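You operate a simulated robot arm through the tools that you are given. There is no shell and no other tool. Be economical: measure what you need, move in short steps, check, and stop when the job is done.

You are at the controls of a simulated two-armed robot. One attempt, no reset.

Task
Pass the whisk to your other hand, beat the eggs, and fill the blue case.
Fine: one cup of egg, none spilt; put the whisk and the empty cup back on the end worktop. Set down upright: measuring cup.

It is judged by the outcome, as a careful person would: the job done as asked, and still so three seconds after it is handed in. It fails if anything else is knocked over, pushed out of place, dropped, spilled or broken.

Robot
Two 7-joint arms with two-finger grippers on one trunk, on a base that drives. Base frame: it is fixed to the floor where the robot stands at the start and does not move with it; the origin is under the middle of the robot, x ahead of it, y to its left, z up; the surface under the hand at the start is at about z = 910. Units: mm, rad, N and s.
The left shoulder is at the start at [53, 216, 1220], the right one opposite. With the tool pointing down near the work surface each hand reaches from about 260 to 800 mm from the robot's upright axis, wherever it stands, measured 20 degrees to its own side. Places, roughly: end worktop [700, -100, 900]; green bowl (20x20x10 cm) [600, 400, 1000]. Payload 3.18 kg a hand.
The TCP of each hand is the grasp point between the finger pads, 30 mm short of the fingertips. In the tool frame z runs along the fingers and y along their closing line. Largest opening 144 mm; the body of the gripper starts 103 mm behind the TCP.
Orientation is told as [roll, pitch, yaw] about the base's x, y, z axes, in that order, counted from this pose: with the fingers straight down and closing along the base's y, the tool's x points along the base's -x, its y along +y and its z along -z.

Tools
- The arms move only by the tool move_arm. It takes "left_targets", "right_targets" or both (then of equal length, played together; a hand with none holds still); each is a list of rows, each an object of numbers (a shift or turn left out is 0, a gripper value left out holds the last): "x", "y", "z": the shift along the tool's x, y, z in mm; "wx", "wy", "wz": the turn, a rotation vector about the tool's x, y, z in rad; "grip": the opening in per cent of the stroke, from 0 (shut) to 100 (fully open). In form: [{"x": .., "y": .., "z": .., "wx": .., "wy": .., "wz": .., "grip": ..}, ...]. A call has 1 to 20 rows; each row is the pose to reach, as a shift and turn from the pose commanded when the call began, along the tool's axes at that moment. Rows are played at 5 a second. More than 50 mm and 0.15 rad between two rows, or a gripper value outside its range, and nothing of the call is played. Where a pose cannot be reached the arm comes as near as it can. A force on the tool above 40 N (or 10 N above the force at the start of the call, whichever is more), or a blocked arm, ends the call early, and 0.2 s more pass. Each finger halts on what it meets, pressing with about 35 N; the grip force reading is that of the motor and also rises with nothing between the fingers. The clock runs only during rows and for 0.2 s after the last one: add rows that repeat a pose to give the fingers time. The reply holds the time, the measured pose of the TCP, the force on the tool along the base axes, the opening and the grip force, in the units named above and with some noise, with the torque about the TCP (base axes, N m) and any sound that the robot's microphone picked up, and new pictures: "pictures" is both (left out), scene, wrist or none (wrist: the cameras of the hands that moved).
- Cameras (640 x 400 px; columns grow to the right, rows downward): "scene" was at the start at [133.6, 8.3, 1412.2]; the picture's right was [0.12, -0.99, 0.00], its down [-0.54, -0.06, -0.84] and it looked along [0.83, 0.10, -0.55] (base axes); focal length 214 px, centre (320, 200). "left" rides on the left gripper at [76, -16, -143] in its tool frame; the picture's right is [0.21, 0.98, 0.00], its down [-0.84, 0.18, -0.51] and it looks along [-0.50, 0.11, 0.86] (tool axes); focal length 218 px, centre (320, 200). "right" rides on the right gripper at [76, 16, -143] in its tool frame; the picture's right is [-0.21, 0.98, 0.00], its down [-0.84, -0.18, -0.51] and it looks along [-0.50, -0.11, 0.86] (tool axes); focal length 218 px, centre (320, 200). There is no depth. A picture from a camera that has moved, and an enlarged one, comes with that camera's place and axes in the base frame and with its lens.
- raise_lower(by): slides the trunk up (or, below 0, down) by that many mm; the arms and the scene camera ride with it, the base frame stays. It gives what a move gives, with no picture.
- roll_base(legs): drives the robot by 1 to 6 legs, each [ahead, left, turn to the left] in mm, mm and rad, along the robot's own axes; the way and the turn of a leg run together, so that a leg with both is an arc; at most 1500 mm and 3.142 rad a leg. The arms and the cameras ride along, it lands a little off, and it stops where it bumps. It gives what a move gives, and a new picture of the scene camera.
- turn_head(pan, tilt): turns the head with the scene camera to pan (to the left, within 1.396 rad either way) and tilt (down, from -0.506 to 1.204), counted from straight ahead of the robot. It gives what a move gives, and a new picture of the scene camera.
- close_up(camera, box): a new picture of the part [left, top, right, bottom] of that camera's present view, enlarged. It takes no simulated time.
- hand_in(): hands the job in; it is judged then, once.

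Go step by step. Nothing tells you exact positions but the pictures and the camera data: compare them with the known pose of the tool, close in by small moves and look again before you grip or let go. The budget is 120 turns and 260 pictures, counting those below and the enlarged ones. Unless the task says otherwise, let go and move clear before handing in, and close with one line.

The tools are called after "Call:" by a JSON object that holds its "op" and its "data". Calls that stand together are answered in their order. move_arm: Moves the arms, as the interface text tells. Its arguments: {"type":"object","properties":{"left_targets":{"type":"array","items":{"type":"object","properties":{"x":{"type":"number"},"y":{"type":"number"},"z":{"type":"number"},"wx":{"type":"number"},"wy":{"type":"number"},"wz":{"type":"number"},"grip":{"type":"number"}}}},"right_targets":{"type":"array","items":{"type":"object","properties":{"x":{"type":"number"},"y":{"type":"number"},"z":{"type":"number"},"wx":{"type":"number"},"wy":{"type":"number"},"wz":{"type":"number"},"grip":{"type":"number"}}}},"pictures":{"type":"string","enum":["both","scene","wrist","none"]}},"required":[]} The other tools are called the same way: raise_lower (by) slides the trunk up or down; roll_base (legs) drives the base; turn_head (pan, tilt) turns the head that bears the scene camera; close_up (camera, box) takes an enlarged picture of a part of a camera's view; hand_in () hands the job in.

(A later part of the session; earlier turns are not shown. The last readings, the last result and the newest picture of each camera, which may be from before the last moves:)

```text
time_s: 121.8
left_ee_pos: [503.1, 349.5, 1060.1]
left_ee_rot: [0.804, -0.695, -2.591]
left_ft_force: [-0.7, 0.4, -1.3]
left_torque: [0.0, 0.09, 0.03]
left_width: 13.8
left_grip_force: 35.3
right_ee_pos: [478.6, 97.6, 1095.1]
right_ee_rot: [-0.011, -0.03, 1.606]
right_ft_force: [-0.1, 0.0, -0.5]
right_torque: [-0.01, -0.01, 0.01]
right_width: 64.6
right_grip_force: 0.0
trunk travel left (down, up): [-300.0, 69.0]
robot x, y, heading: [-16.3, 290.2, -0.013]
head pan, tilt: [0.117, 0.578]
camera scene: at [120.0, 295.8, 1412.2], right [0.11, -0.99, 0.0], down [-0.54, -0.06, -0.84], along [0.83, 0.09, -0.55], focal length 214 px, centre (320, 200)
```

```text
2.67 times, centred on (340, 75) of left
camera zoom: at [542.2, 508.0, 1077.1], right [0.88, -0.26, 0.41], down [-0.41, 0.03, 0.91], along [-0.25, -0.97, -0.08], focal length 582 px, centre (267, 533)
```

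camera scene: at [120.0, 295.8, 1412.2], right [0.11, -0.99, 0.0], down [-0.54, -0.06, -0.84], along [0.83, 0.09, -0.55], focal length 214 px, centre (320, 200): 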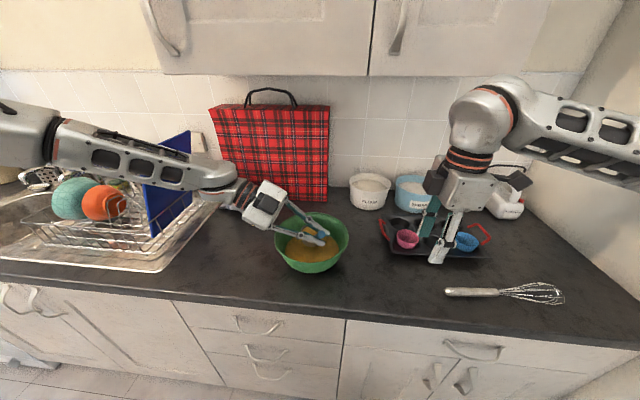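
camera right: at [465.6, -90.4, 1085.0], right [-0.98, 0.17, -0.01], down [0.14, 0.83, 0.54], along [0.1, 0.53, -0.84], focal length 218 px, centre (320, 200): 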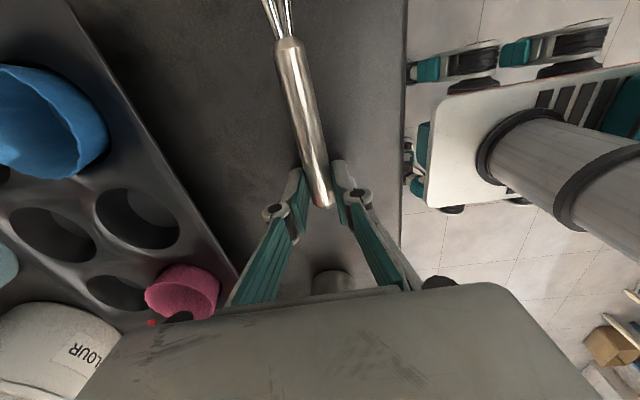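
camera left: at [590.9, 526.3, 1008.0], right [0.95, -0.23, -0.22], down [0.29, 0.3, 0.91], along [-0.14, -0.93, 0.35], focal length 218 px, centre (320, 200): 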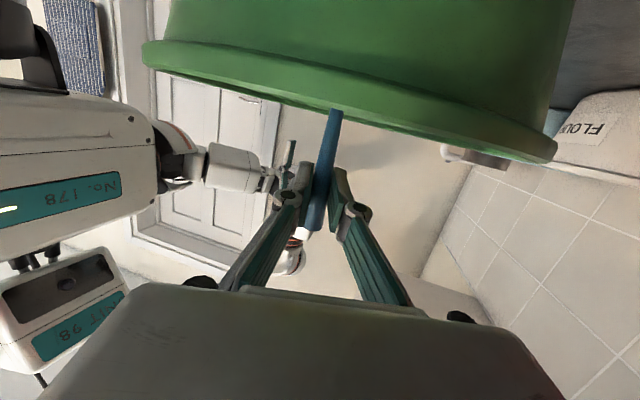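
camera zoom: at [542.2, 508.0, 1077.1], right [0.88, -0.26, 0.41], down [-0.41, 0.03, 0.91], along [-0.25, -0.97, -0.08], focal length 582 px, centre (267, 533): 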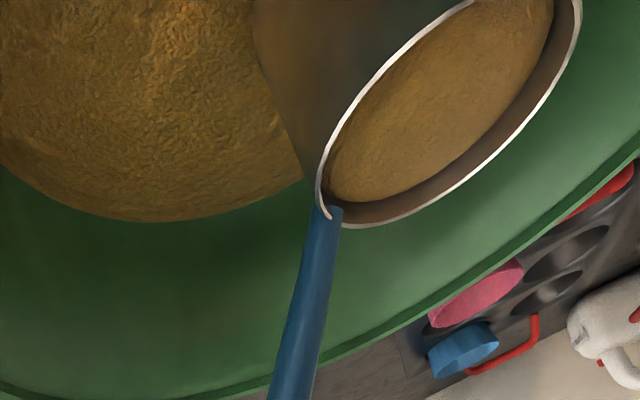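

Excellent: the cup is nearly full with a small freeboard. Continue lifting slowly clear of the rim and hold a moment for drips.

Call:
{"op": "move_arm", "data": {"left_targets": [{"x": -4, "y": 3.5, "z": -3.4}, {"x": -10, "y": 8.7, "z": -8.3}, {"x": -17, "y": 14.7, "z": -14.2}, {"x": -24, "y": 20.8, "z": -20}, {"x": -31, "y": 26.9, "z": -25.8}, {"x": -38, "y": 32.9, "z": -31.7}, {"x": -45, "y": 39, "z": -37.5}, {"x": -52, "y": 45, "z": -43.3}, {"x": -59, "y": 51.1, "z": -49.2}, {"x": -64, "y": 55.4, "z": -53.3}, {"x": -67, "y": 58, "z": -55.8}, {"x": -67, "y": 58, "z": -55.8}, {"x": -67, "y": 58, "z": -55.8}, {"x": -67, "y": 58, "z": -55.8}, {"x": -67, "y": 58, "z": -55.8}, {"x": -67, "y": 58, "z": -55.8}], "pictures": "none"}}

Call:
{"op": "move_arm", "data": {"right_targets": [{"x": 5, "y": -10, "z": -21, "wz": 0.133}, {"x": 11, "y": -21, "z": -42, "wz": 0.267}, {"x": 17, "y": -33, "z": -63, "wz": 0.4}, {"x": 23, "y": -45, "z": -84, "wz": 0.533}, {"x": 29, "y": -57, "z": -105, "wz": 0.667}, {"x": 35, "y": -69, "z": -126, "wz": 0.8}, {"x": 42, "y": -82, "z": -147, "wz": 0.933}, {"x": 49, "y": -94, "z": -168, "wz": 1.067}, {"x": 55, "y": -106, "z": -189, "wz": 1.2}, {"x": 61, "y": -118, "z": -210, "wz": 1.333}, {"x": 66, "y": -125, "z": -225, "wz": 1.467}, {"x": 70, "y": -130, "z": -240, "wz": 1.6}, {"x": 70, "y": -130, "z": -240, "wz": 1.6}], "pictures": "scene"}}

Call:
{"op": "close_up", "data": {"camera": "left", "box": [220, 0, 460, 150]}}

```text
time_s: 125.2
left_ee_pos: [504.0, 349.8, 1164.7]
left_ee_rot: [0.805, -0.694, -2.592]
left_ft_force: [0.1, -0.6, -1.9]
left_torque: [-0.03, 0.07, 0.01]
left_width: 13.9
left_grip_force: 35.2
right_ee_pos: [479.0, 97.5, 1095.2]
right_ee_rot: [-0.01, -0.029, 1.605]
right_ft_force: [0.0, 0.5, 0.1]
right_torque: [0.03, 0.0, 0.01]
right_width: 65.2
right_grip_force: 0.0
trunk travel left (down, up): [-300.0, 69.0]
robot x, y, heading: [-13.7, 287.2, -0.005]
head pan, tilt: [0.117, 0.578]
```

```text
time_s: 128.0
left_ee_pos: [504.3, 349.5, 1165.5]
left_ee_rot: [0.805, -0.696, -2.592]
left_ft_force: [-0.1, -0.2, -0.8]
left_torque: [-0.01, 0.11, -0.01]
left_width: 13.9
left_grip_force: 34.9
right_ee_pos: [608.3, 23.7, 1334.2]
right_ee_rot: [0.032, -0.012, 0.002]
right_ft_force: [-0.6, -0.1, 0.1]
right_torque: [0.02, 0.03, -0.01]
right_width: 64.6
right_grip_force: 0.1
trunk travel left (down, up): [-300.0, 69.0]
robot x, y, heading: [-17.3, 288.8, -0.005]
head pan, tilt: [0.117, 0.578]
camera scene: at [120.2, 295.3, 1412.1], right [0.11, -0.99, 0.0], down [-0.54, -0.06, -0.84], along [0.83, 0.09, -0.55], focal length 214 px, centre (320, 200)
```

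scene: 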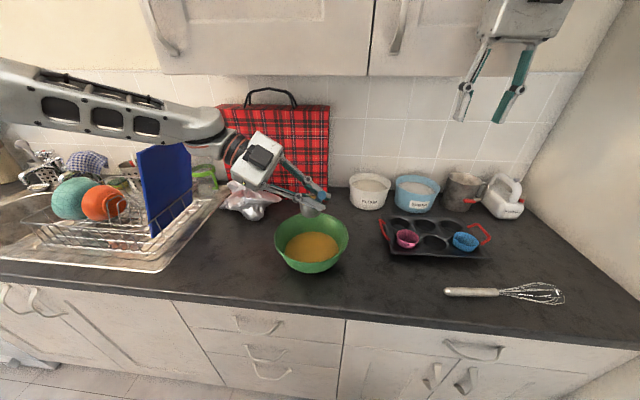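

```text
2.67 times, centred on (340, 75) of left
camera zoom: at [542.3, 507.4, 1182.1], right [0.88, -0.26, 0.41], down [-0.41, 0.03, 0.91], along [-0.25, -0.97, -0.08], focal length 582 px, centre (267, 533)
```

zoom: 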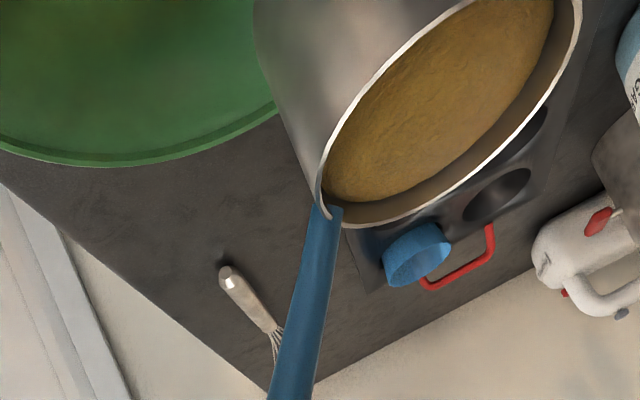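

Right arm is parked high and the cup remains full. Take a close look at the blue case from here to locate it.

Call:
{"op": "close_up", "data": {"camera": "scene", "box": [370, 200, 500, 270]}}

Call:
{"op": "roll_base", "data": {"legs": [[0, -80, 0]]}}

Call:
{"op": "close_up", "data": {"camera": "scene", "box": [320, 200, 450, 270]}}

Call:
{"op": "close_up", "data": {"camera": "left", "box": [220, 0, 460, 150]}}

```text
4.92 times, centred on (435, 235) of scene
camera zoom: at [120.2, 295.3, 1412.1], right [0.11, -0.99, 0.0], down [-0.54, -0.06, -0.84], along [0.83, 0.09, -0.55], focal length 1056 px, centre (-246, 28)
```

zoom: 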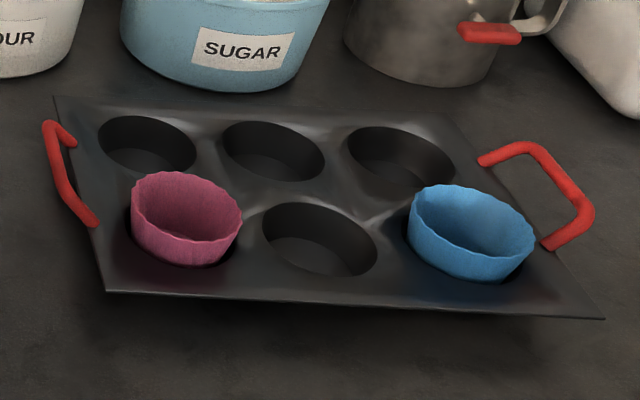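

```text
time_s: 129.4
left_ee_pos: [503.3, 266.2, 1166.0]
left_ee_rot: [0.804, -0.694, -2.594]
left_ft_force: [-0.3, 0.2, -1.7]
left_torque: [-0.01, 0.08, -0.04]
left_width: 14.1
left_grip_force: 35.3
right_ee_pos: [606.6, -57.7, 1333.9]
right_ee_rot: [0.031, -0.011, 0.006]
right_ft_force: [-0.6, -0.6, -0.7]
right_torque: [0.02, 0.02, 0.0]
right_width: 65.0
right_grip_force: 0.1
trunk travel left (down, up): [-300.0, 69.0]
robot x, y, heading: [-16.5, 206.9, -0.006]
head pan, tilt: [0.117, 0.578]
camera scene: at [119.4, 213.7, 1412.2], right [0.11, -0.99, 0.0], down [-0.54, -0.06, -0.84], along [0.83, 0.09, -0.55], focal length 214 px, centre (320, 200)
```

scene: 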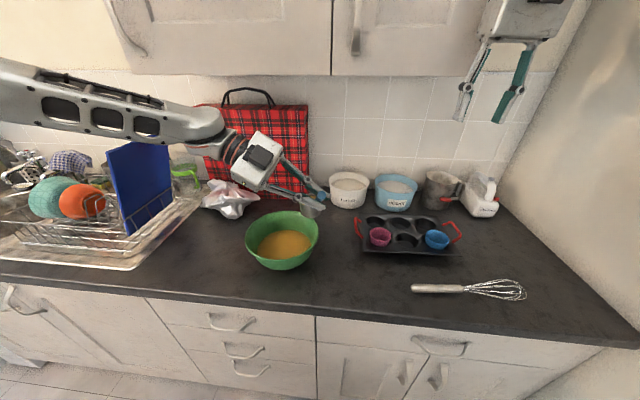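

```text
4.92 times, centred on (385, 235) of scene
camera zoom: at [119.4, 213.7, 1412.2], right [0.11, -0.99, 0.0], down [-0.54, -0.06, -0.84], along [0.83, 0.09, -0.55], focal length 1056 px, centre (0, 28)
```

zoom: 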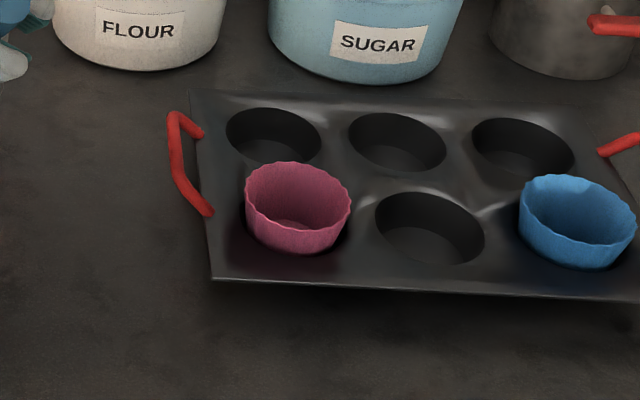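

```text
2.67 times, centred on (340, 75) of left
camera zoom: at [541.9, 425.3, 1182.2], right [0.88, -0.26, 0.41], down [-0.41, 0.03, 0.91], along [-0.25, -0.97, -0.08], focal length 582 px, centre (267, 533)
```

zoom: 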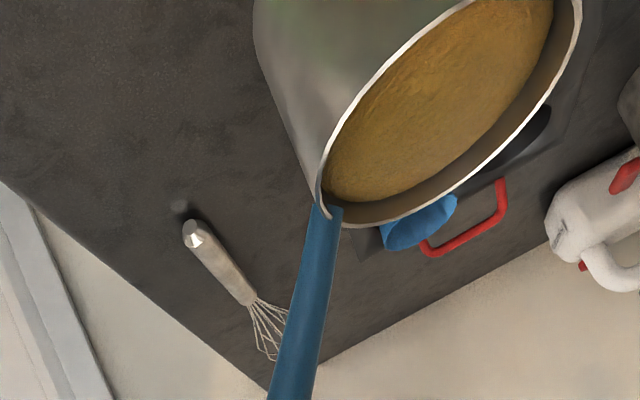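

The blue case's rim centre is at [641, -88, 962] by two views. I'll roll the base right, then carry the cup smoothly across at height while turning it so the pour goes over the far lip.

Call:
{"op": "roll_base", "data": {"legs": [[0, -85, 0]]}}

Call:
{"op": "move_arm", "data": {"left_targets": [{"x": -1.2, "y": 2.3, "z": 4.9, "wx": -0.0067, "wy": 0.0058, "wz": -0.0056}, {"x": -3.7, "y": 6.9, "z": 14.6, "wx": -0.0201, "wy": 0.0175, "wz": -0.0168}, {"x": -7.3, "y": 13.8, "z": 29.2, "wx": -0.0403, "wy": 0.0349, "wz": -0.0336}, {"x": -11.8, "y": 22.2, "z": 47.1, "wx": -0.0649, "wy": 0.0562, "wz": -0.0541}, {"x": -16.7, "y": 31.4, "z": 66.5, "wx": -0.0918, "wy": 0.0795, "wz": -0.0765}, {"x": -21.5, "y": 40.7, "z": 86, "wx": -0.1186, "wy": 0.1028, "wz": -0.0988}, {"x": -26.4, "y": 49.9, "z": 105.5, "wx": -0.1455, "wy": 0.1261, "wz": -0.1212}, {"x": -31.3, "y": 59.1, "z": 125, "wx": -0.1724, "wy": 0.1493, "wz": -0.1436}, {"x": -36.2, "y": 68.3, "z": 144.4, "wx": -0.1992, "wy": 0.1726, "wz": -0.166}, {"x": -41.1, "y": 77.5, "z": 163.9, "wx": -0.2261, "wy": 0.1959, "wz": -0.1884}, {"x": -45.9, "y": 86.7, "z": 183.4, "wx": -0.253, "wy": 0.2192, "wz": -0.2107}, {"x": -50.8, "y": 95.9, "z": 202.9, "wx": -0.2798, "wy": 0.2424, "wz": -0.2331}, {"x": -55.7, "y": 105.1, "z": 222.4, "wx": -0.3067, "wy": 0.2657, "wz": -0.2555}, {"x": -60.6, "y": 114.3, "z": 241.8, "wx": -0.3335, "wy": 0.289, "wz": -0.2779}, {"x": -65.4, "y": 123.5, "z": 261.3, "wx": -0.3604, "wy": 0.3123, "wz": -0.3003}, {"x": -69.9, "y": 131.9, "z": 279.2, "wx": -0.385, "wy": 0.3336, "wz": -0.3208}, {"x": -74, "y": 139.6, "z": 295.4, "wx": -0.4074, "wy": 0.353, "wz": -0.3394}, {"x": -77.2, "y": 145.7, "z": 308.4, "wx": -0.4253, "wy": 0.3685, "wz": -0.3544}, {"x": -79.7, "y": 150.3, "z": 318.1, "wx": -0.4387, "wy": 0.3801, "wz": -0.3655}, {"x": -81.3, "y": 153.4, "z": 324.6, "wx": -0.4477, "wy": 0.3879, "wz": -0.373}]}}

Call:
{"op": "close_up", "data": {"camera": "scene", "box": [340, 130, 500, 270]}}

```text
time_s: 130.8
left_ee_pos: [502.6, 181.9, 1165.9]
left_ee_rot: [0.804, -0.695, -2.591]
left_ft_force: [-0.2, 0.3, -0.8]
left_torque: [0.02, 0.12, 0.01]
left_width: 14.0
left_grip_force: 34.9
right_ee_pos: [607.0, -141.1, 1334.1]
right_ee_rot: [0.03, -0.011, 0.006]
right_ft_force: [-0.3, -0.5, -0.5]
right_torque: [0.05, 0.0, -0.02]
right_width: 64.5
right_grip_force: 0.0
trunk travel left (down, up): [-300.0, 69.0]
robot x, y, heading: [-10.8, 121.3, -0.012]
head pan, tilt: [0.117, 0.578]
camera scene: at [118.6, 128.3, 1412.2], right [0.11, -0.99, 0.0], down [-0.54, -0.06, -0.84], along [0.83, 0.09, -0.55], focal length 214 px, centre (320, 200)
```

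scene: 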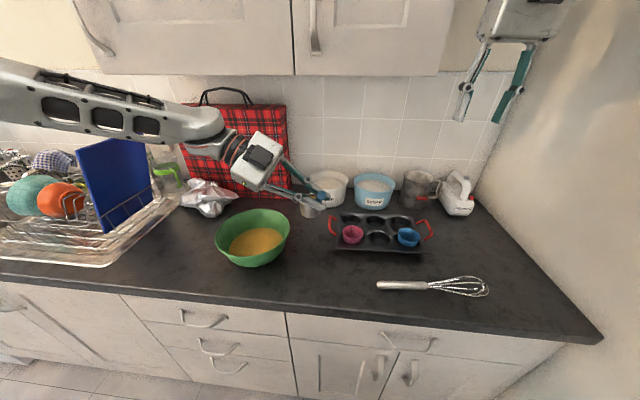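

```text
time_s: 134.5
left_ee_pos: [632.3, -78.3, 1198.2]
left_ee_rot: [0.855, -0.812, -1.846]
left_ft_force: [0.4, -1.2, -1.3]
left_torque: [-0.11, 0.04, 0.0]
left_width: 13.7
left_grip_force: 35.0
right_ee_pos: [606.5, -140.8, 1334.5]
right_ee_rot: [0.03, -0.01, 0.006]
right_ft_force: [0.0, 0.4, 0.9]
right_torque: [-0.05, 0.02, 0.0]
right_width: 64.7
right_grip_force: 0.0
trunk travel left (down, up): [-300.0, 69.0]
robot x, y, heading: [-16.5, 117.8, -0.006]
head pan, tilt: [0.117, 0.578]
stopped in row 18 (left hand): the arm was blocked; the commanded pose is now the measured one
camera scene: at [118.9, 129.4, 1412.1], right [0.11, -0.99, 0.0], down [-0.54, -0.06, -0.84], along [0.83, 0.09, -0.55], focal length 214 px, centre (320, 200)
camera left: at [548.4, 60.9, 1196.5], right [0.8, 0.48, 0.36], down [-0.32, -0.16, 0.93], along [0.5, -0.86, 0.03], focal length 218 px, centre (320, 200)
```

scene: 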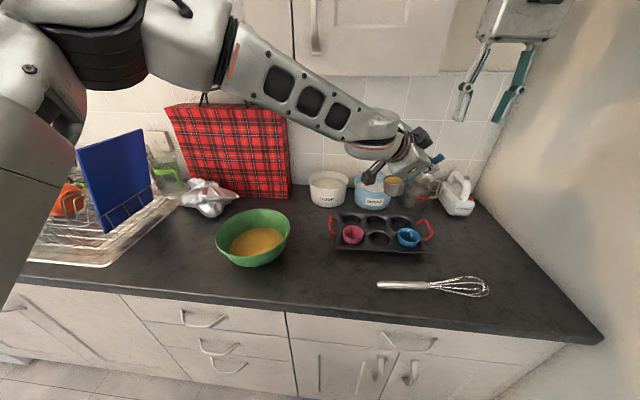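
left: 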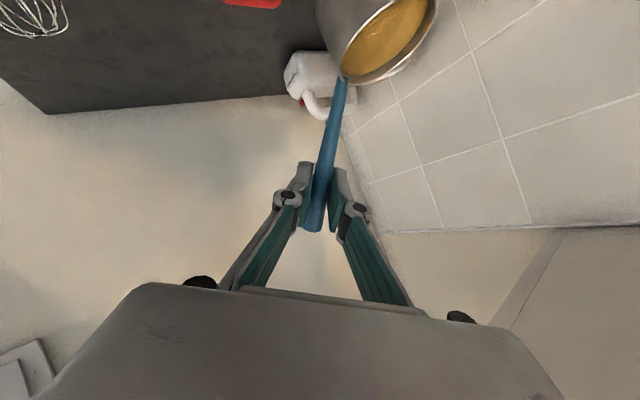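

```text
2.86 times, centred on (420, 200) of scene
camera zoom: at [118.9, 129.4, 1412.1], right [0.11, -0.99, 0.0], down [-0.54, -0.06, -0.84], along [0.83, 0.09, -0.55], focal length 613 px, centre (34, 200)
```

zoom: 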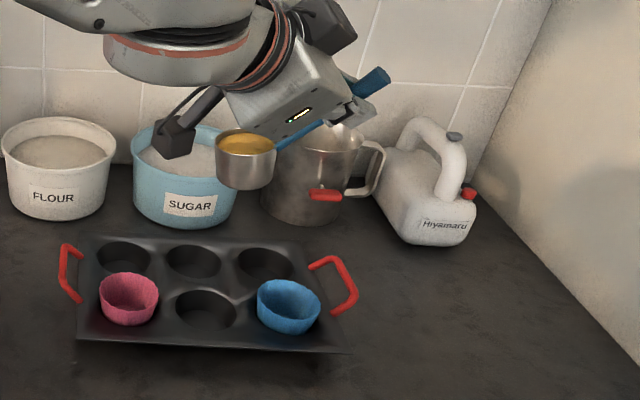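

The arm was blocked near the end of that cross-body reach; the cup still holds its egg with about 7° tilt. I'll level it gently and ease it back before repositioning the base.

Call:
{"op": "move_arm", "data": {"left_targets": [{"x": 0.8, "y": -1.6, "z": -3, "wx": 0.004, "wy": 0.014, "wz": 0.01}, {"x": 2.3, "y": -5, "z": -9.4, "wx": 0.01, "wy": 0.036, "wz": 0.026}, {"x": 4.2, "y": -9, "z": -17.2, "wx": 0.017, "wy": 0.062, "wz": 0.044}, {"x": 6.1, "y": -13, "z": -25, "wx": 0.023, "wy": 0.084, "wz": 0.06}, {"x": 7.6, "y": -16.4, "z": -31.2, "wx": 0.0266, "wy": 0.0981, "wz": 0.0702}, {"x": 7.6, "y": -16.4, "z": -31.2, "wx": 0.0266, "wy": 0.0981, "wz": 0.0702}]}}

Call:
{"op": "close_up", "data": {"camera": "scene", "box": [340, 130, 500, 270]}}

Call:
{"op": "close_up", "data": {"camera": "left", "box": [220, 0, 460, 150]}}

```text
time_s: 136.1
left_ee_pos: [643.7, -3.1, 1194.1]
left_ee_rot: [0.791, -0.705, -1.707]
left_ft_force: [0.1, -0.1, -1.6]
left_torque: [-0.08, 0.04, -0.03]
left_width: 14.3
left_grip_force: 34.7
right_ee_pos: [607.0, -140.5, 1333.7]
right_ee_rot: [0.03, -0.01, 0.005]
right_ft_force: [-0.4, 0.5, 0.2]
right_torque: [-0.02, -0.03, 0.01]
right_width: 64.7
right_grip_force: 0.1
trunk travel left (down, up): [-300.0, 69.0]
robot x, y, heading: [-14.0, 126.1, -0.012]
head pan, tilt: [0.117, 0.578]
stopped in row 6 (left hand): the arm was blocked; the commanded pose is now the measured one
camera scene: at [118.7, 129.4, 1412.1], right [0.11, -0.99, 0.0], down [-0.54, -0.06, -0.84], along [0.83, 0.09, -0.55], focal length 214 px, centre (320, 200)
camera left: at [547.7, 127.2, 1210.7], right [0.76, 0.51, 0.4], down [-0.28, -0.3, 0.91], along [0.58, -0.81, -0.08], focal length 218 px, centre (320, 200)
```

scene: 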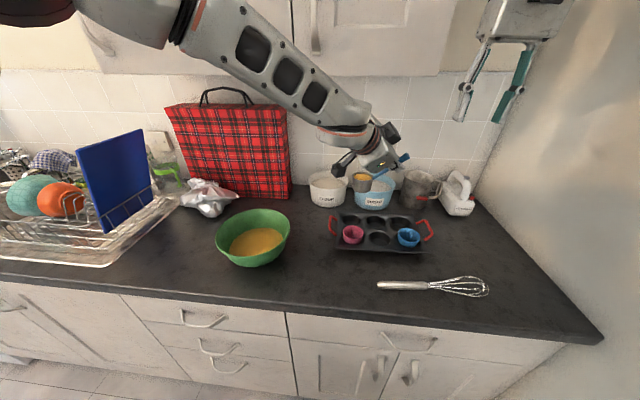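
left: 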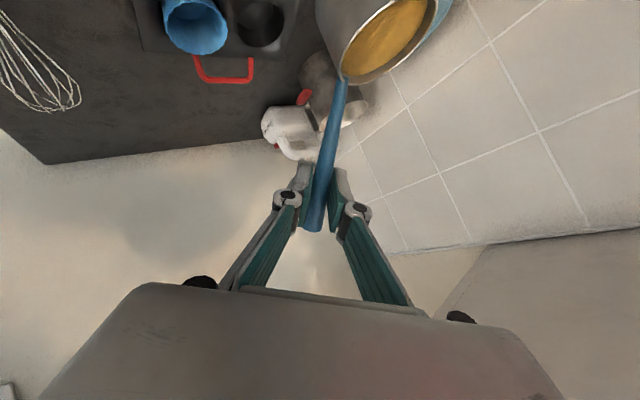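

```text
2.86 times, centred on (420, 200) of scene
camera zoom: at [118.7, 129.4, 1412.1], right [0.11, -0.99, 0.0], down [-0.54, -0.06, -0.84], along [0.83, 0.09, -0.55], focal length 613 px, centre (34, 200)
```

zoom: 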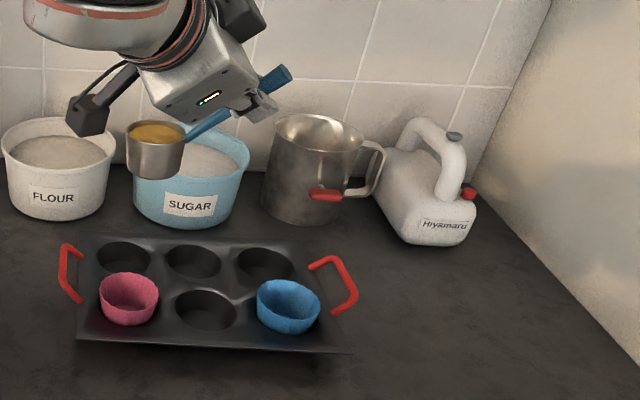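

```text
2.67 times, centred on (340, 75) of left
camera zoom: at [547.7, 127.2, 1210.7], right [0.76, 0.51, 0.4], down [-0.28, -0.3, 0.91], along [0.58, -0.81, -0.08], focal length 582 px, centre (267, 533)
```

zoom: 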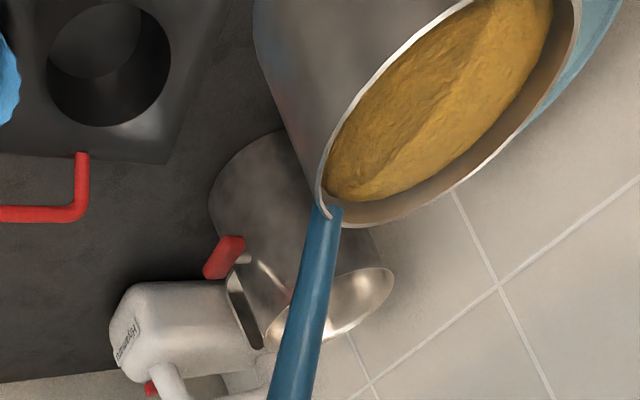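

The cup is level again and still full, though the arm swung into an elbow-high posture. I'll roll the base right so the case is less of a cross-body reach.

Call:
{"op": "roll_base", "data": {"legs": [[0, -120, 0]]}}

Call:
{"op": "close_up", "data": {"camera": "left", "box": [220, 0, 460, 150]}}

```text
time_s: 137.8
left_ee_pos: [641.6, -122.1, 1195.2]
left_ee_rot: [0.795, -0.705, -1.714]
left_ft_force: [0.2, 0.0, -1.5]
left_torque: [-0.1, 0.03, -0.01]
left_width: 13.8
left_grip_force: 35.1
right_ee_pos: [604.8, -258.9, 1336.5]
right_ee_rot: [0.028, -0.014, 0.003]
right_ft_force: [-0.5, -0.7, 0.3]
right_torque: [-0.01, 0.01, 0.02]
right_width: 64.9
right_grip_force: 0.0
trunk travel left (down, up): [-300.0, 69.0]
robot x, y, heading: [-20.6, 4.5, -0.013]
head pan, tilt: [0.117, 0.578]
camera scene: at [116.5, 11.8, 1412.3], right [0.11, -0.99, 0.0], down [-0.54, -0.06, -0.84], along [0.83, 0.09, -0.55], focal length 214 px, centre (320, 200)
```

scene: 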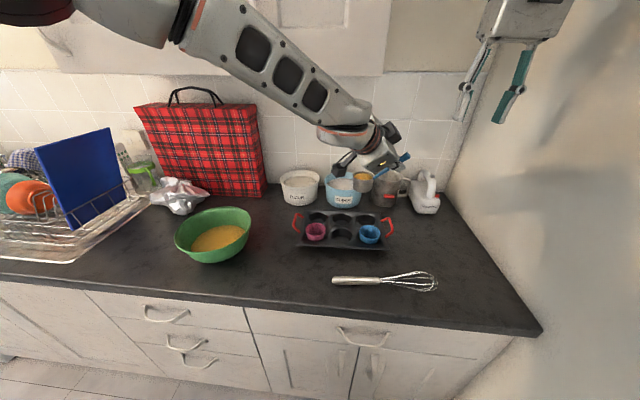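

```text
2.67 times, centred on (340, 75) of left
camera zoom: at [545.3, 7.7, 1212.3], right [0.76, 0.51, 0.4], down [-0.28, -0.29, 0.91], along [0.58, -0.81, -0.08], focal length 582 px, centre (267, 533)
```

zoom: 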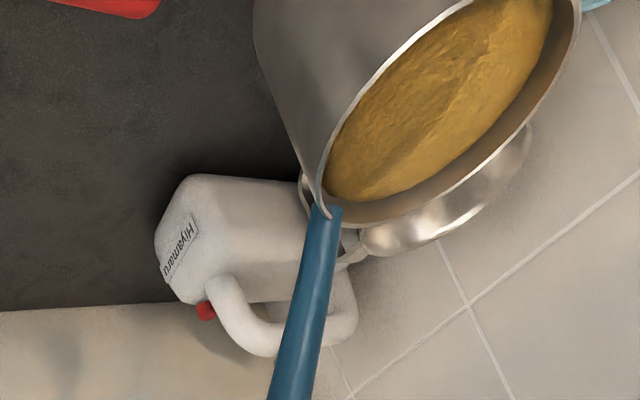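

Stable, level and full. A small test move back toward the robot with some yaw undone, to see that the arm follows.

Call:
{"op": "move_arm", "data": {"left_targets": [{"x": 0, "y": -4, "z": -0.8, "wx": 0.01, "wy": -0.0085, "wz": 0.008}, {"x": -0.2, "y": -12, "z": -2.3, "wx": 0.029, "wy": -0.025, "wz": 0.024}, {"x": -0.4, "y": -22, "z": -4.3, "wx": 0.053, "wy": -0.046, "wz": 0.044}, {"x": -0.5, "y": -32, "z": -6.2, "wx": 0.077, "wy": -0.066, "wz": 0.064}, {"x": -0.6, "y": -40, "z": -7.7, "wx": 0.096, "wy": -0.083, "wz": 0.08}, {"x": -0.7, "y": -45.5, "z": -8.8, "wx": 0.1087, "wy": -0.0942, "wz": 0.0906}, {"x": -0.7, "y": -45.5, "z": -8.8, "wx": 0.1087, "wy": -0.0942, "wz": 0.0906}], "pictures": "scene"}}

Call:
{"op": "close_up", "data": {"camera": "left", "box": [220, 0, 460, 150]}}

```text
time_s: 139.4
left_ee_pos: [602.0, -136.1, 1176.5]
left_ee_rot: [0.798, -0.706, -1.885]
left_ft_force: [0.3, 0.3, -2.2]
left_torque: [-0.06, 0.07, 0.04]
left_width: 14.1
left_grip_force: 34.6
right_ee_pos: [604.7, -258.8, 1335.0]
right_ee_rot: [0.029, -0.012, 0.003]
right_ft_force: [-0.3, -0.8, -0.8]
right_torque: [-0.01, -0.01, -0.01]
right_width: 64.7
right_grip_force: 0.0
trunk travel left (down, up): [-300.0, 69.0]
robot x, y, heading: [-16.6, 2.4, -0.011]
head pan, tilt: [0.117, 0.578]
camera scene: at [116.5, 11.8, 1412.3], right [0.11, -0.99, 0.0], down [-0.54, -0.06, -0.84], along [0.83, 0.09, -0.55], focal length 214 px, centre (320, 200)
```

scene: 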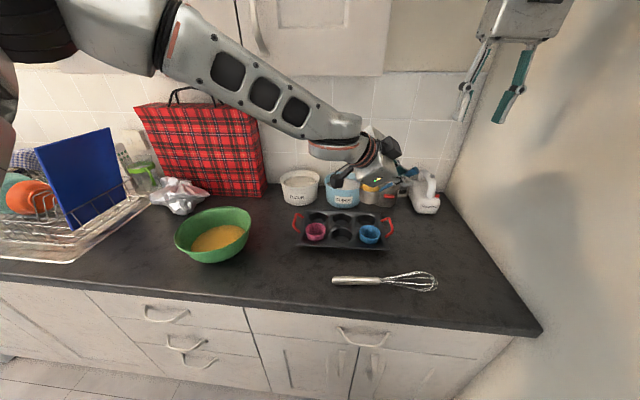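

```text
2.67 times, centred on (340, 75) of left
camera zoom: at [529.1, 9.6, 1192.9], right [0.84, 0.37, 0.4], down [-0.33, -0.24, 0.91], along [0.43, -0.9, -0.08], focal length 582 px, centre (267, 533)
```

zoom: 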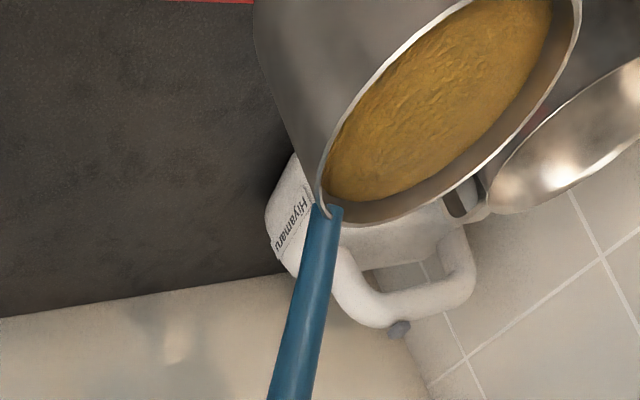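

It follows precisely. Continue to the pre-pour position, with the cup's far lip nearly above the case.

Call:
{"op": "move_arm", "data": {"left_targets": [{"x": 0.3, "y": -3.4, "z": 0.6, "wx": 0.0065, "wy": -0.0057, "wz": 0.0055}, {"x": 1.2, "y": -12.6, "z": 2.3, "wx": 0.0246, "wy": -0.0213, "wz": 0.0205}, {"x": 2.4, "y": -25.2, "z": 4.7, "wx": 0.0491, "wy": -0.0425, "wz": 0.0409}, {"x": 3.8, "y": -39.5, "z": 7.3, "wx": 0.0769, "wy": -0.0666, "wz": 0.0641}, {"x": 5.1, "y": -53.8, "z": 9.9, "wx": 0.1048, "wy": -0.0908, "wz": 0.0873}, {"x": 6.4, "y": -67.2, "z": 12.4, "wx": 0.131, "wy": -0.1134, "wz": 0.1091}, {"x": 7.4, "y": -78.1, "z": 14.4, "wx": 0.1522, "wy": -0.1319, "wz": 0.1269}, {"x": 8, "y": -84, "z": 15.5, "wx": 0.1637, "wy": -0.1418, "wz": 0.1364}, {"x": 8, "y": -84, "z": 15.5, "wx": 0.1637, "wy": -0.1418, "wz": 0.1364}], "pictures": "scene"}}

Call:
{"op": "close_up", "data": {"camera": "scene", "box": [290, 130, 450, 270]}}

```text
time_s: 141.4
left_ee_pos: [543.7, -160.6, 1117.5]
left_ee_rot: [0.805, -0.706, -2.144]
left_ft_force: [-0.2, 0.1, -1.1]
left_torque: [-0.08, 0.09, -0.01]
left_width: 14.0
left_grip_force: 34.8
right_ee_pos: [604.0, -257.8, 1335.8]
right_ee_rot: [0.028, -0.013, 0.004]
right_ft_force: [-0.5, 0.4, 0.6]
right_torque: [0.0, 0.02, -0.02]
right_width: 64.9
right_grip_force: 0.1
trunk travel left (down, up): [-300.0, 69.0]
robot x, y, heading: [-15.2, 0.5, -0.009]
head pan, tilt: [0.117, 0.578]
camera scene: at [116.5, 11.8, 1412.3], right [0.11, -0.99, 0.0], down [-0.54, -0.06, -0.84], along [0.83, 0.09, -0.55], focal length 214 px, centre (320, 200)
```

scene: 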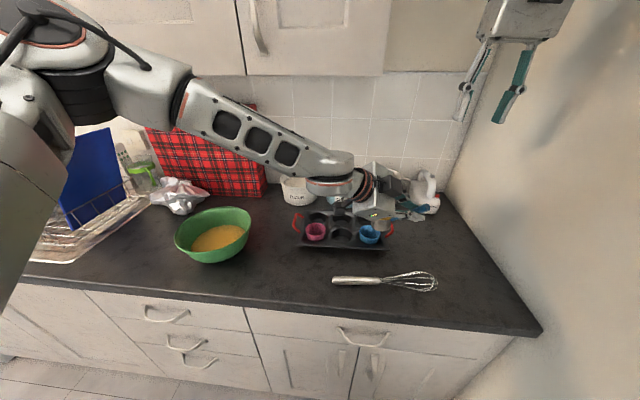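

```text
2.86 times, centred on (370, 200) of scene
camera zoom: at [116.5, 11.8, 1412.3], right [0.11, -0.99, 0.0], down [-0.54, -0.06, -0.84], along [0.83, 0.09, -0.55], focal length 613 px, centre (177, 200)
```

zoom: 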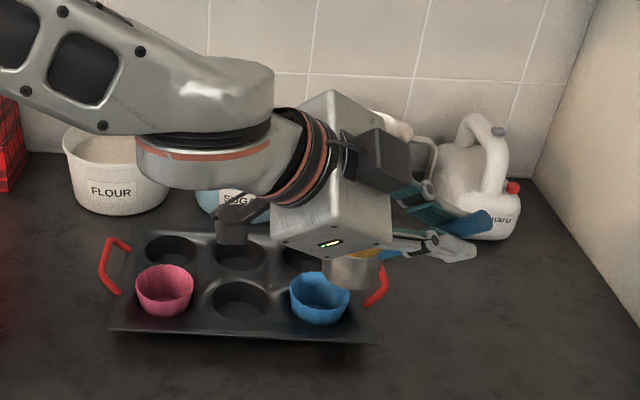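

The cup is positioned as computed (rim centre ≈ [606, -106, 1058], the far lip near the case centre). Lower 44 mm and start tilting to 11°, just before it would flow, and check.

Call:
{"op": "move_arm", "data": {"left_targets": [{"x": 3, "y": -2.6, "z": 2.5}, {"x": 9.6, "y": -8.3, "z": 8}, {"x": 19.2, "y": -16.6, "z": 16}, {"x": 26, "y": -22.5, "z": 21.6}, {"x": 28.1, "y": -24.4, "z": 23.4}, {"x": 26.3, "y": -17.5, "z": 19.7, "wx": 0.0263, "wy": -0.0229, "wz": -0.0553}, {"x": 24.9, "y": -10.2, "z": 16.1, "wx": 0.0525, "wy": -0.0459, "wz": -0.1108}, {"x": 24.3, "y": -2.9, "z": 12.7, "wx": 0.0788, "wy": -0.0688, "wz": -0.1661}, {"x": 24.3, "y": -2.9, "z": 12.7, "wx": 0.0788, "wy": -0.0688, "wz": -0.1661}]}}

Call:
{"op": "close_up", "data": {"camera": "scene", "box": [330, 170, 430, 270]}}

Call:
{"op": "close_up", "data": {"camera": "left", "box": [220, 0, 460, 150]}}

```text
time_s: 143.4
left_ee_pos: [556.9, -153.0, 1094.1]
left_ee_rot: [0.645, -0.869, -2.032]
left_ft_force: [0.4, 0.1, -1.4]
left_torque: [-0.06, 0.07, 0.01]
left_width: 13.7
left_grip_force: 34.7
right_ee_pos: [604.2, -258.5, 1335.5]
right_ee_rot: [0.027, -0.013, 0.002]
right_ft_force: [0.9, 0.5, -0.8]
right_torque: [0.0, -0.02, -0.02]
right_width: 64.7
right_grip_force: 0.1
trunk travel left (down, up): [-300.0, 69.0]
robot x, y, heading: [-18.3, 1.7, -0.016]
head pan, tilt: [0.117, 0.578]
camera scene: at [116.5, 11.8, 1412.3], right [0.11, -0.99, 0.0], down [-0.54, -0.06, -0.84], along [0.83, 0.09, -0.55], focal length 214 px, centre (320, 200)
camera left: at [525.0, 6.7, 1100.7], right [0.96, 0.17, 0.22], down [-0.21, -0.06, 0.98], along [0.18, -0.98, -0.03], focal length 218 px, centre (320, 200)
```

scene: 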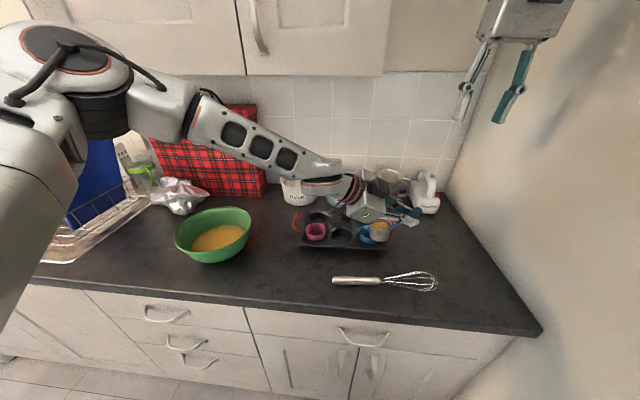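
left: 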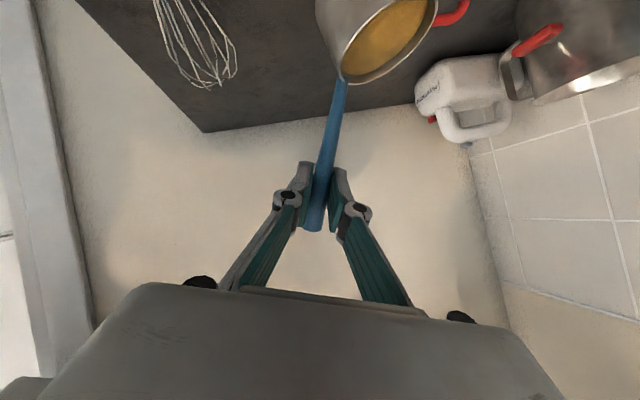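

```text
4.00 times, centred on (380, 220) of scene
camera zoom: at [116.5, 11.8, 1412.3], right [0.11, -0.99, 0.0], down [-0.54, -0.06, -0.84], along [0.83, 0.09, -0.55], focal length 858 px, centre (80, 120)
```

zoom: 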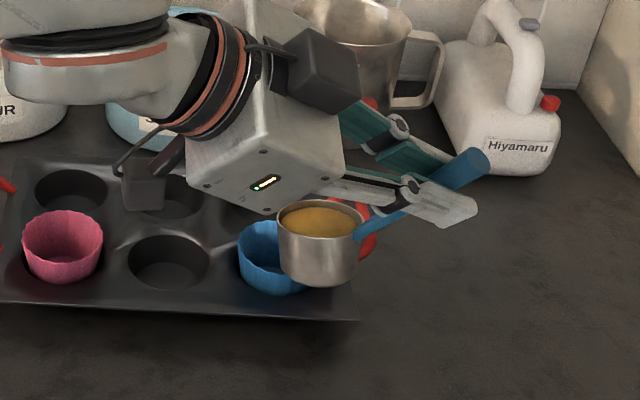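

```text
2.67 times, centred on (340, 75) of left
camera zoom: at [525.0, 6.7, 1100.7], right [0.96, 0.17, 0.22], down [-0.21, -0.06, 0.98], along [0.18, -0.98, -0.03], focal length 582 px, centre (267, 533)
```

zoom: 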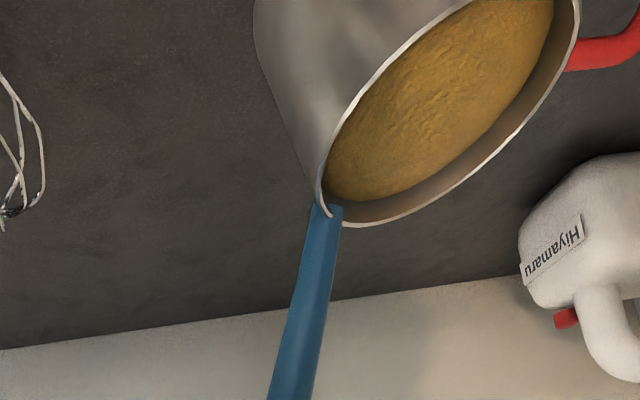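

The lip is over the case as computed. Tilt on slowly to about 33° with the lip held in place, and check the stream.

Call:
{"op": "move_arm", "data": {"left_targets": [{"x": -1.5, "y": 5, "z": -2.8, "wx": 0.019, "wy": -0.0166, "wz": -0.04}, {"x": -2.6, "y": 10.2, "z": -5.5, "wx": 0.038, "wy": -0.0332, "wz": -0.0801}, {"x": -3.4, "y": 15.4, "z": -8, "wx": 0.057, "wy": -0.0497, "wz": -0.1201}, {"x": -4.1, "y": 20.7, "z": -10.5, "wx": 0.076, "wy": -0.0663, "wz": -0.1601}, {"x": -4.5, "y": 26, "z": -12.9, "wx": 0.095, "wy": -0.0829, "wz": -0.2002}, {"x": -4.6, "y": 31.4, "z": -15.1, "wx": 0.1139, "wy": -0.0995, "wz": -0.2402}, {"x": -4.4, "y": 36.8, "z": -17.3, "wx": 0.1329, "wy": -0.1161, "wz": -0.2802}, {"x": -4, "y": 42.5, "z": -19.5, "wx": 0.1519, "wy": -0.1326, "wz": -0.3202}, {"x": -4, "y": 42.5, "z": -19.5, "wx": 0.1519, "wy": -0.1326, "wz": -0.3202}], "pictures": "wrist"}}

Call:
{"op": "close_up", "data": {"camera": "scene", "box": [330, 170, 430, 270]}}

```text
time_s: 145.4
left_ee_pos: [588.0, -137.1, 1122.0]
left_ee_rot: [0.103, -1.114, -1.573]
left_ft_force: [0.0, 0.0, -0.7]
left_torque: [-0.02, -0.02, 0.01]
left_width: 14.3
left_grip_force: 35.1
right_ee_pos: [603.6, -259.3, 1335.0]
right_ee_rot: [0.027, -0.013, 0.004]
right_ft_force: [0.0, 0.5, 0.0]
right_torque: [0.0, -0.01, -0.03]
right_width: 64.9
right_grip_force: 0.1
trunk travel left (down, up): [-300.0, 69.0]
robot x, y, heading: [-16.8, 1.8, -0.014]
head pan, tilt: [0.117, 0.578]
camera left: at [557.2, 23.5, 1114.0], right [0.97, 0.18, -0.14], down [0.13, 0.1, 0.99], along [0.19, -0.98, 0.07], focal length 218 px, centre (320, 200)
```

left: 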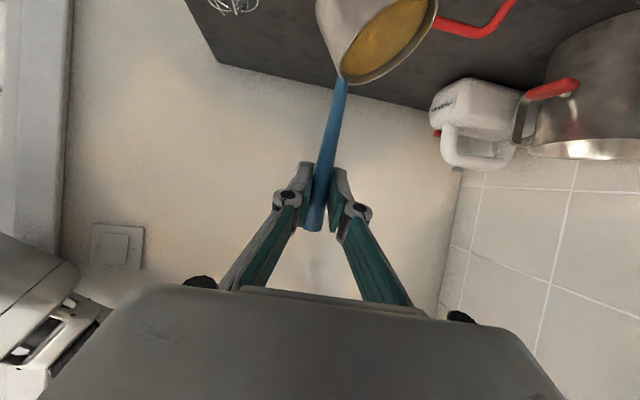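

```text
4.00 times, centred on (380, 220) of scene
camera zoom: at [116.4, 11.8, 1412.3], right [0.11, -0.99, 0.0], down [-0.54, -0.06, -0.84], along [0.83, 0.09, -0.55], focal length 858 px, centre (80, 120)
```

zoom: 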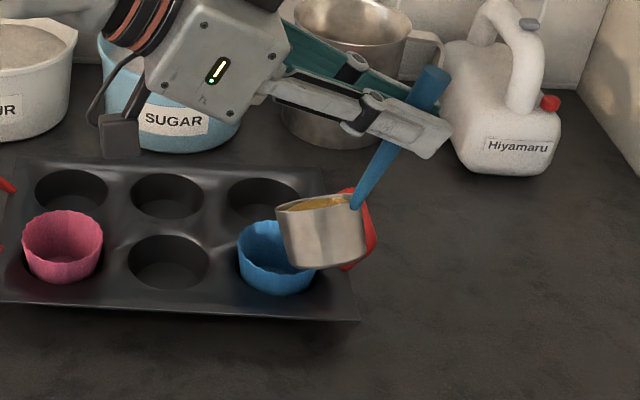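

No stray drops; the flow has hardly begun. Continue slowly to 60°.

Call:
{"op": "move_arm", "data": {"left_targets": [{"x": -1.4, "y": 5, "z": -2.7, "wx": 0.019, "wy": -0.0166, "wz": -0.04}, {"x": -2.5, "y": 10.1, "z": -5.3, "wx": 0.038, "wy": -0.0332, "wz": -0.0801}, {"x": -3.4, "y": 15.4, "z": -8, "wx": 0.057, "wy": -0.0497, "wz": -0.1201}, {"x": -4, "y": 20.6, "z": -10.4, "wx": 0.076, "wy": -0.0663, "wz": -0.1601}, {"x": -4.2, "y": 25.9, "z": -12.7, "wx": 0.095, "wy": -0.0829, "wz": -0.2002}, {"x": -4.2, "y": 25.9, "z": -12.7, "wx": 0.095, "wy": -0.0829, "wz": -0.2002}, {"x": -4.4, "y": 31.3, "z": -15, "wx": 0.1139, "wy": -0.0995, "wz": -0.2402}, {"x": -4.3, "y": 36.8, "z": -17.2, "wx": 0.1329, "wy": -0.1161, "wz": -0.2802}, {"x": -3.9, "y": 42.3, "z": -19.3, "wx": 0.1519, "wy": -0.1326, "wz": -0.3202}, {"x": -3.2, "y": 47.7, "z": -21.2, "wx": 0.1709, "wy": -0.1492, "wz": -0.3603}, {"x": -2.3, "y": 53.2, "z": -23, "wx": 0.1899, "wy": -0.1658, "wz": -0.4003}, {"x": -2.3, "y": 53.2, "z": -23, "wx": 0.1899, "wy": -0.1658, "wz": -0.4003}], "pictures": "wrist"}}

Call:
{"op": "close_up", "data": {"camera": "scene", "box": [330, 170, 430, 270]}}

```text
time_s: 148.0
left_ee_pos: [638.9, -112.5, 1138.3]
left_ee_rot: [-0.988, -1.092, -0.586]
left_ft_force: [-0.3, 0.8, -1.2]
left_torque: [0.0, -0.03, -0.01]
left_width: 14.2
left_grip_force: 34.7
right_ee_pos: [603.4, -259.3, 1335.1]
right_ee_rot: [0.028, -0.012, 0.004]
right_ft_force: [-0.2, -0.2, -0.3]
right_torque: [-0.01, 0.0, 0.0]
right_width: 64.8
right_grip_force: 0.0
trunk travel left (down, up): [-300.0, 69.0]
robot x, y, heading: [-20.1, 1.7, -0.013]
head pan, tilt: [0.117, 0.578]
camera left: at [601.3, 43.9, 1111.0], right [0.82, 0.1, -0.56], down [0.52, 0.28, 0.81], along [0.24, -0.95, 0.18], focal length 218 px, centre (320, 200)
```

left: 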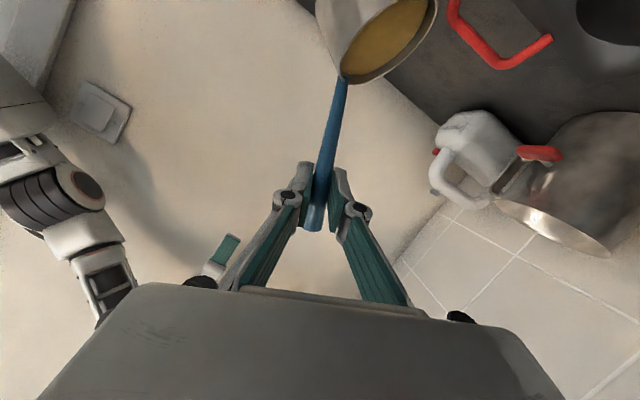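

```text
4.00 times, centred on (380, 220) of scene
camera zoom: at [116.4, 11.8, 1412.3], right [0.11, -0.99, 0.0], down [-0.54, -0.06, -0.84], along [0.83, 0.09, -0.55], focal length 858 px, centre (80, 120)
```

zoom: 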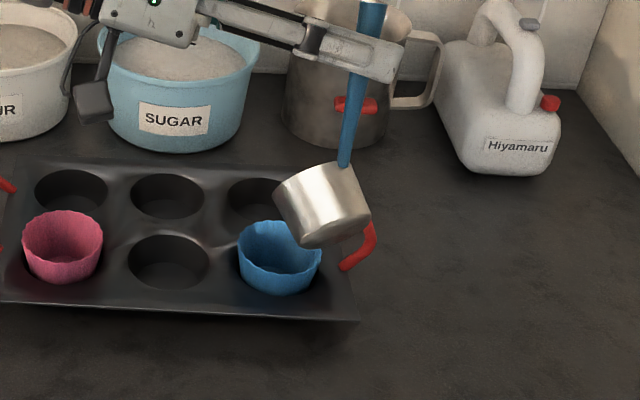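

No spill. The opening faces the case; continue slowly to 90° with the lip held above the case.

Call:
{"op": "move_arm", "data": {"left_targets": [{"x": -1.6, "y": 5.6, "z": -3.1, "wx": 0.021, "wy": -0.0184, "wz": -0.0443}, {"x": -2.7, "y": 11.3, "z": -5.9, "wx": 0.042, "wy": -0.0367, "wz": -0.0886}, {"x": -3.5, "y": 17.2, "z": -8.7, "wx": 0.0631, "wy": -0.0551, "wz": -0.1329}, {"x": -4.1, "y": 23.1, "z": -11.5, "wx": 0.0841, "wy": -0.0734, "wz": -0.1772}, {"x": -4.5, "y": 28.9, "z": -14, "wx": 0.1051, "wy": -0.0918, "wz": -0.2216}, {"x": -4.4, "y": 34.9, "z": -16.5, "wx": 0.1261, "wy": -0.1101, "wz": -0.2659}, {"x": -4.1, "y": 41.1, "z": -18.9, "wx": 0.1471, "wy": -0.1285, "wz": -0.3102}, {"x": -3.3, "y": 47.2, "z": -21, "wx": 0.1682, "wy": -0.1468, "wz": -0.3545}, {"x": -2.3, "y": 53.3, "z": -23.1, "wx": 0.1892, "wy": -0.1652, "wz": -0.3988}, {"x": -1.1, "y": 59.4, "z": -25, "wx": 0.2102, "wy": -0.1835, "wz": -0.4431}, {"x": -1.1, "y": 59.4, "z": -25, "wx": 0.2102, "wy": -0.1835, "wz": -0.4431}, {"x": -1.1, "y": 59.4, "z": -25, "wx": 0.2102, "wy": -0.1835, "wz": -0.4431}]}}

Call:
{"op": "close_up", "data": {"camera": "scene", "box": [330, 170, 430, 270]}}

```text
time_s: 150.6
left_ee_pos: [693.6, -86.2, 1121.3]
left_ee_rot: [-1.588, -0.708, -0.103]
left_ft_force: [-1.3, 0.8, -1.0]
left_torque: [0.0, -0.06, -0.02]
left_width: 14.2
left_grip_force: 34.8
left hand out of reach, approached as far as the arm can: row 10
right_ee_pos: [605.2, -258.0, 1336.1]
right_ee_rot: [0.027, -0.013, 0.003]
right_ft_force: [-0.1, 0.6, 0.4]
right_torque: [-0.01, 0.01, 0.06]
right_width: 64.8
right_grip_force: 0.0
trunk travel left (down, up): [-300.0, 69.0]
robot x, y, heading: [-18.0, 2.8, -0.011]
head pan, tilt: [0.117, 0.578]
camera scene: at [116.4, 11.8, 1412.3], right [0.11, -0.99, 0.0], down [-0.54, -0.06, -0.84], along [0.83, 0.09, -0.55], focal length 214 px, centre (320, 200)
camera left: at [641.1, 64.0, 1081.8], right [0.47, -0.06, -0.88], down [0.81, 0.42, 0.4], along [0.35, -0.9, 0.25], focal length 218 px, centre (320, 200)
```

scene: 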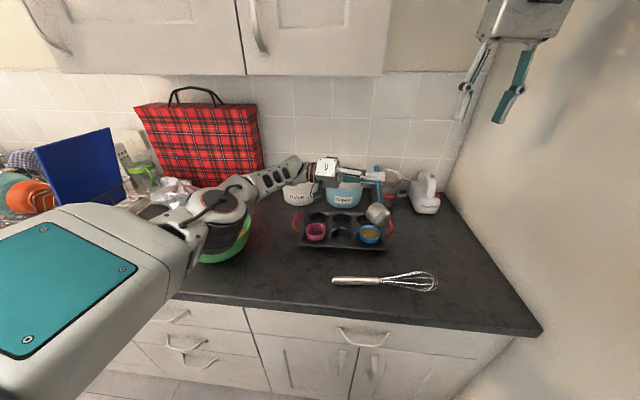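
left: 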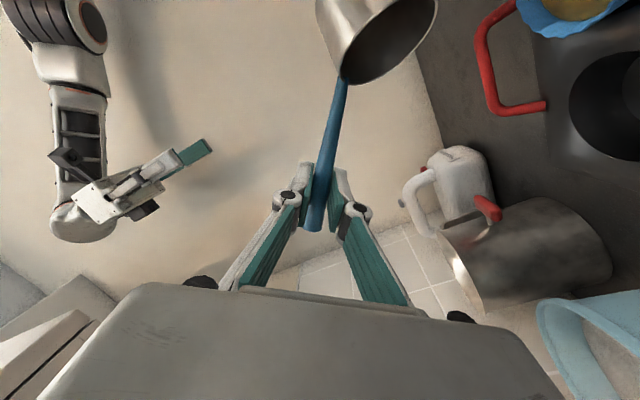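

```text
4.00 times, centred on (380, 220) of scene
camera zoom: at [116.4, 11.8, 1412.3], right [0.11, -0.99, 0.0], down [-0.54, -0.06, -0.84], along [0.83, 0.09, -0.55], focal length 858 px, centre (80, 120)
```

zoom: 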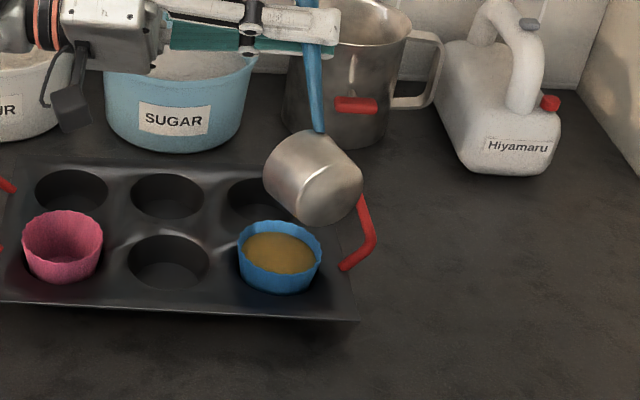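

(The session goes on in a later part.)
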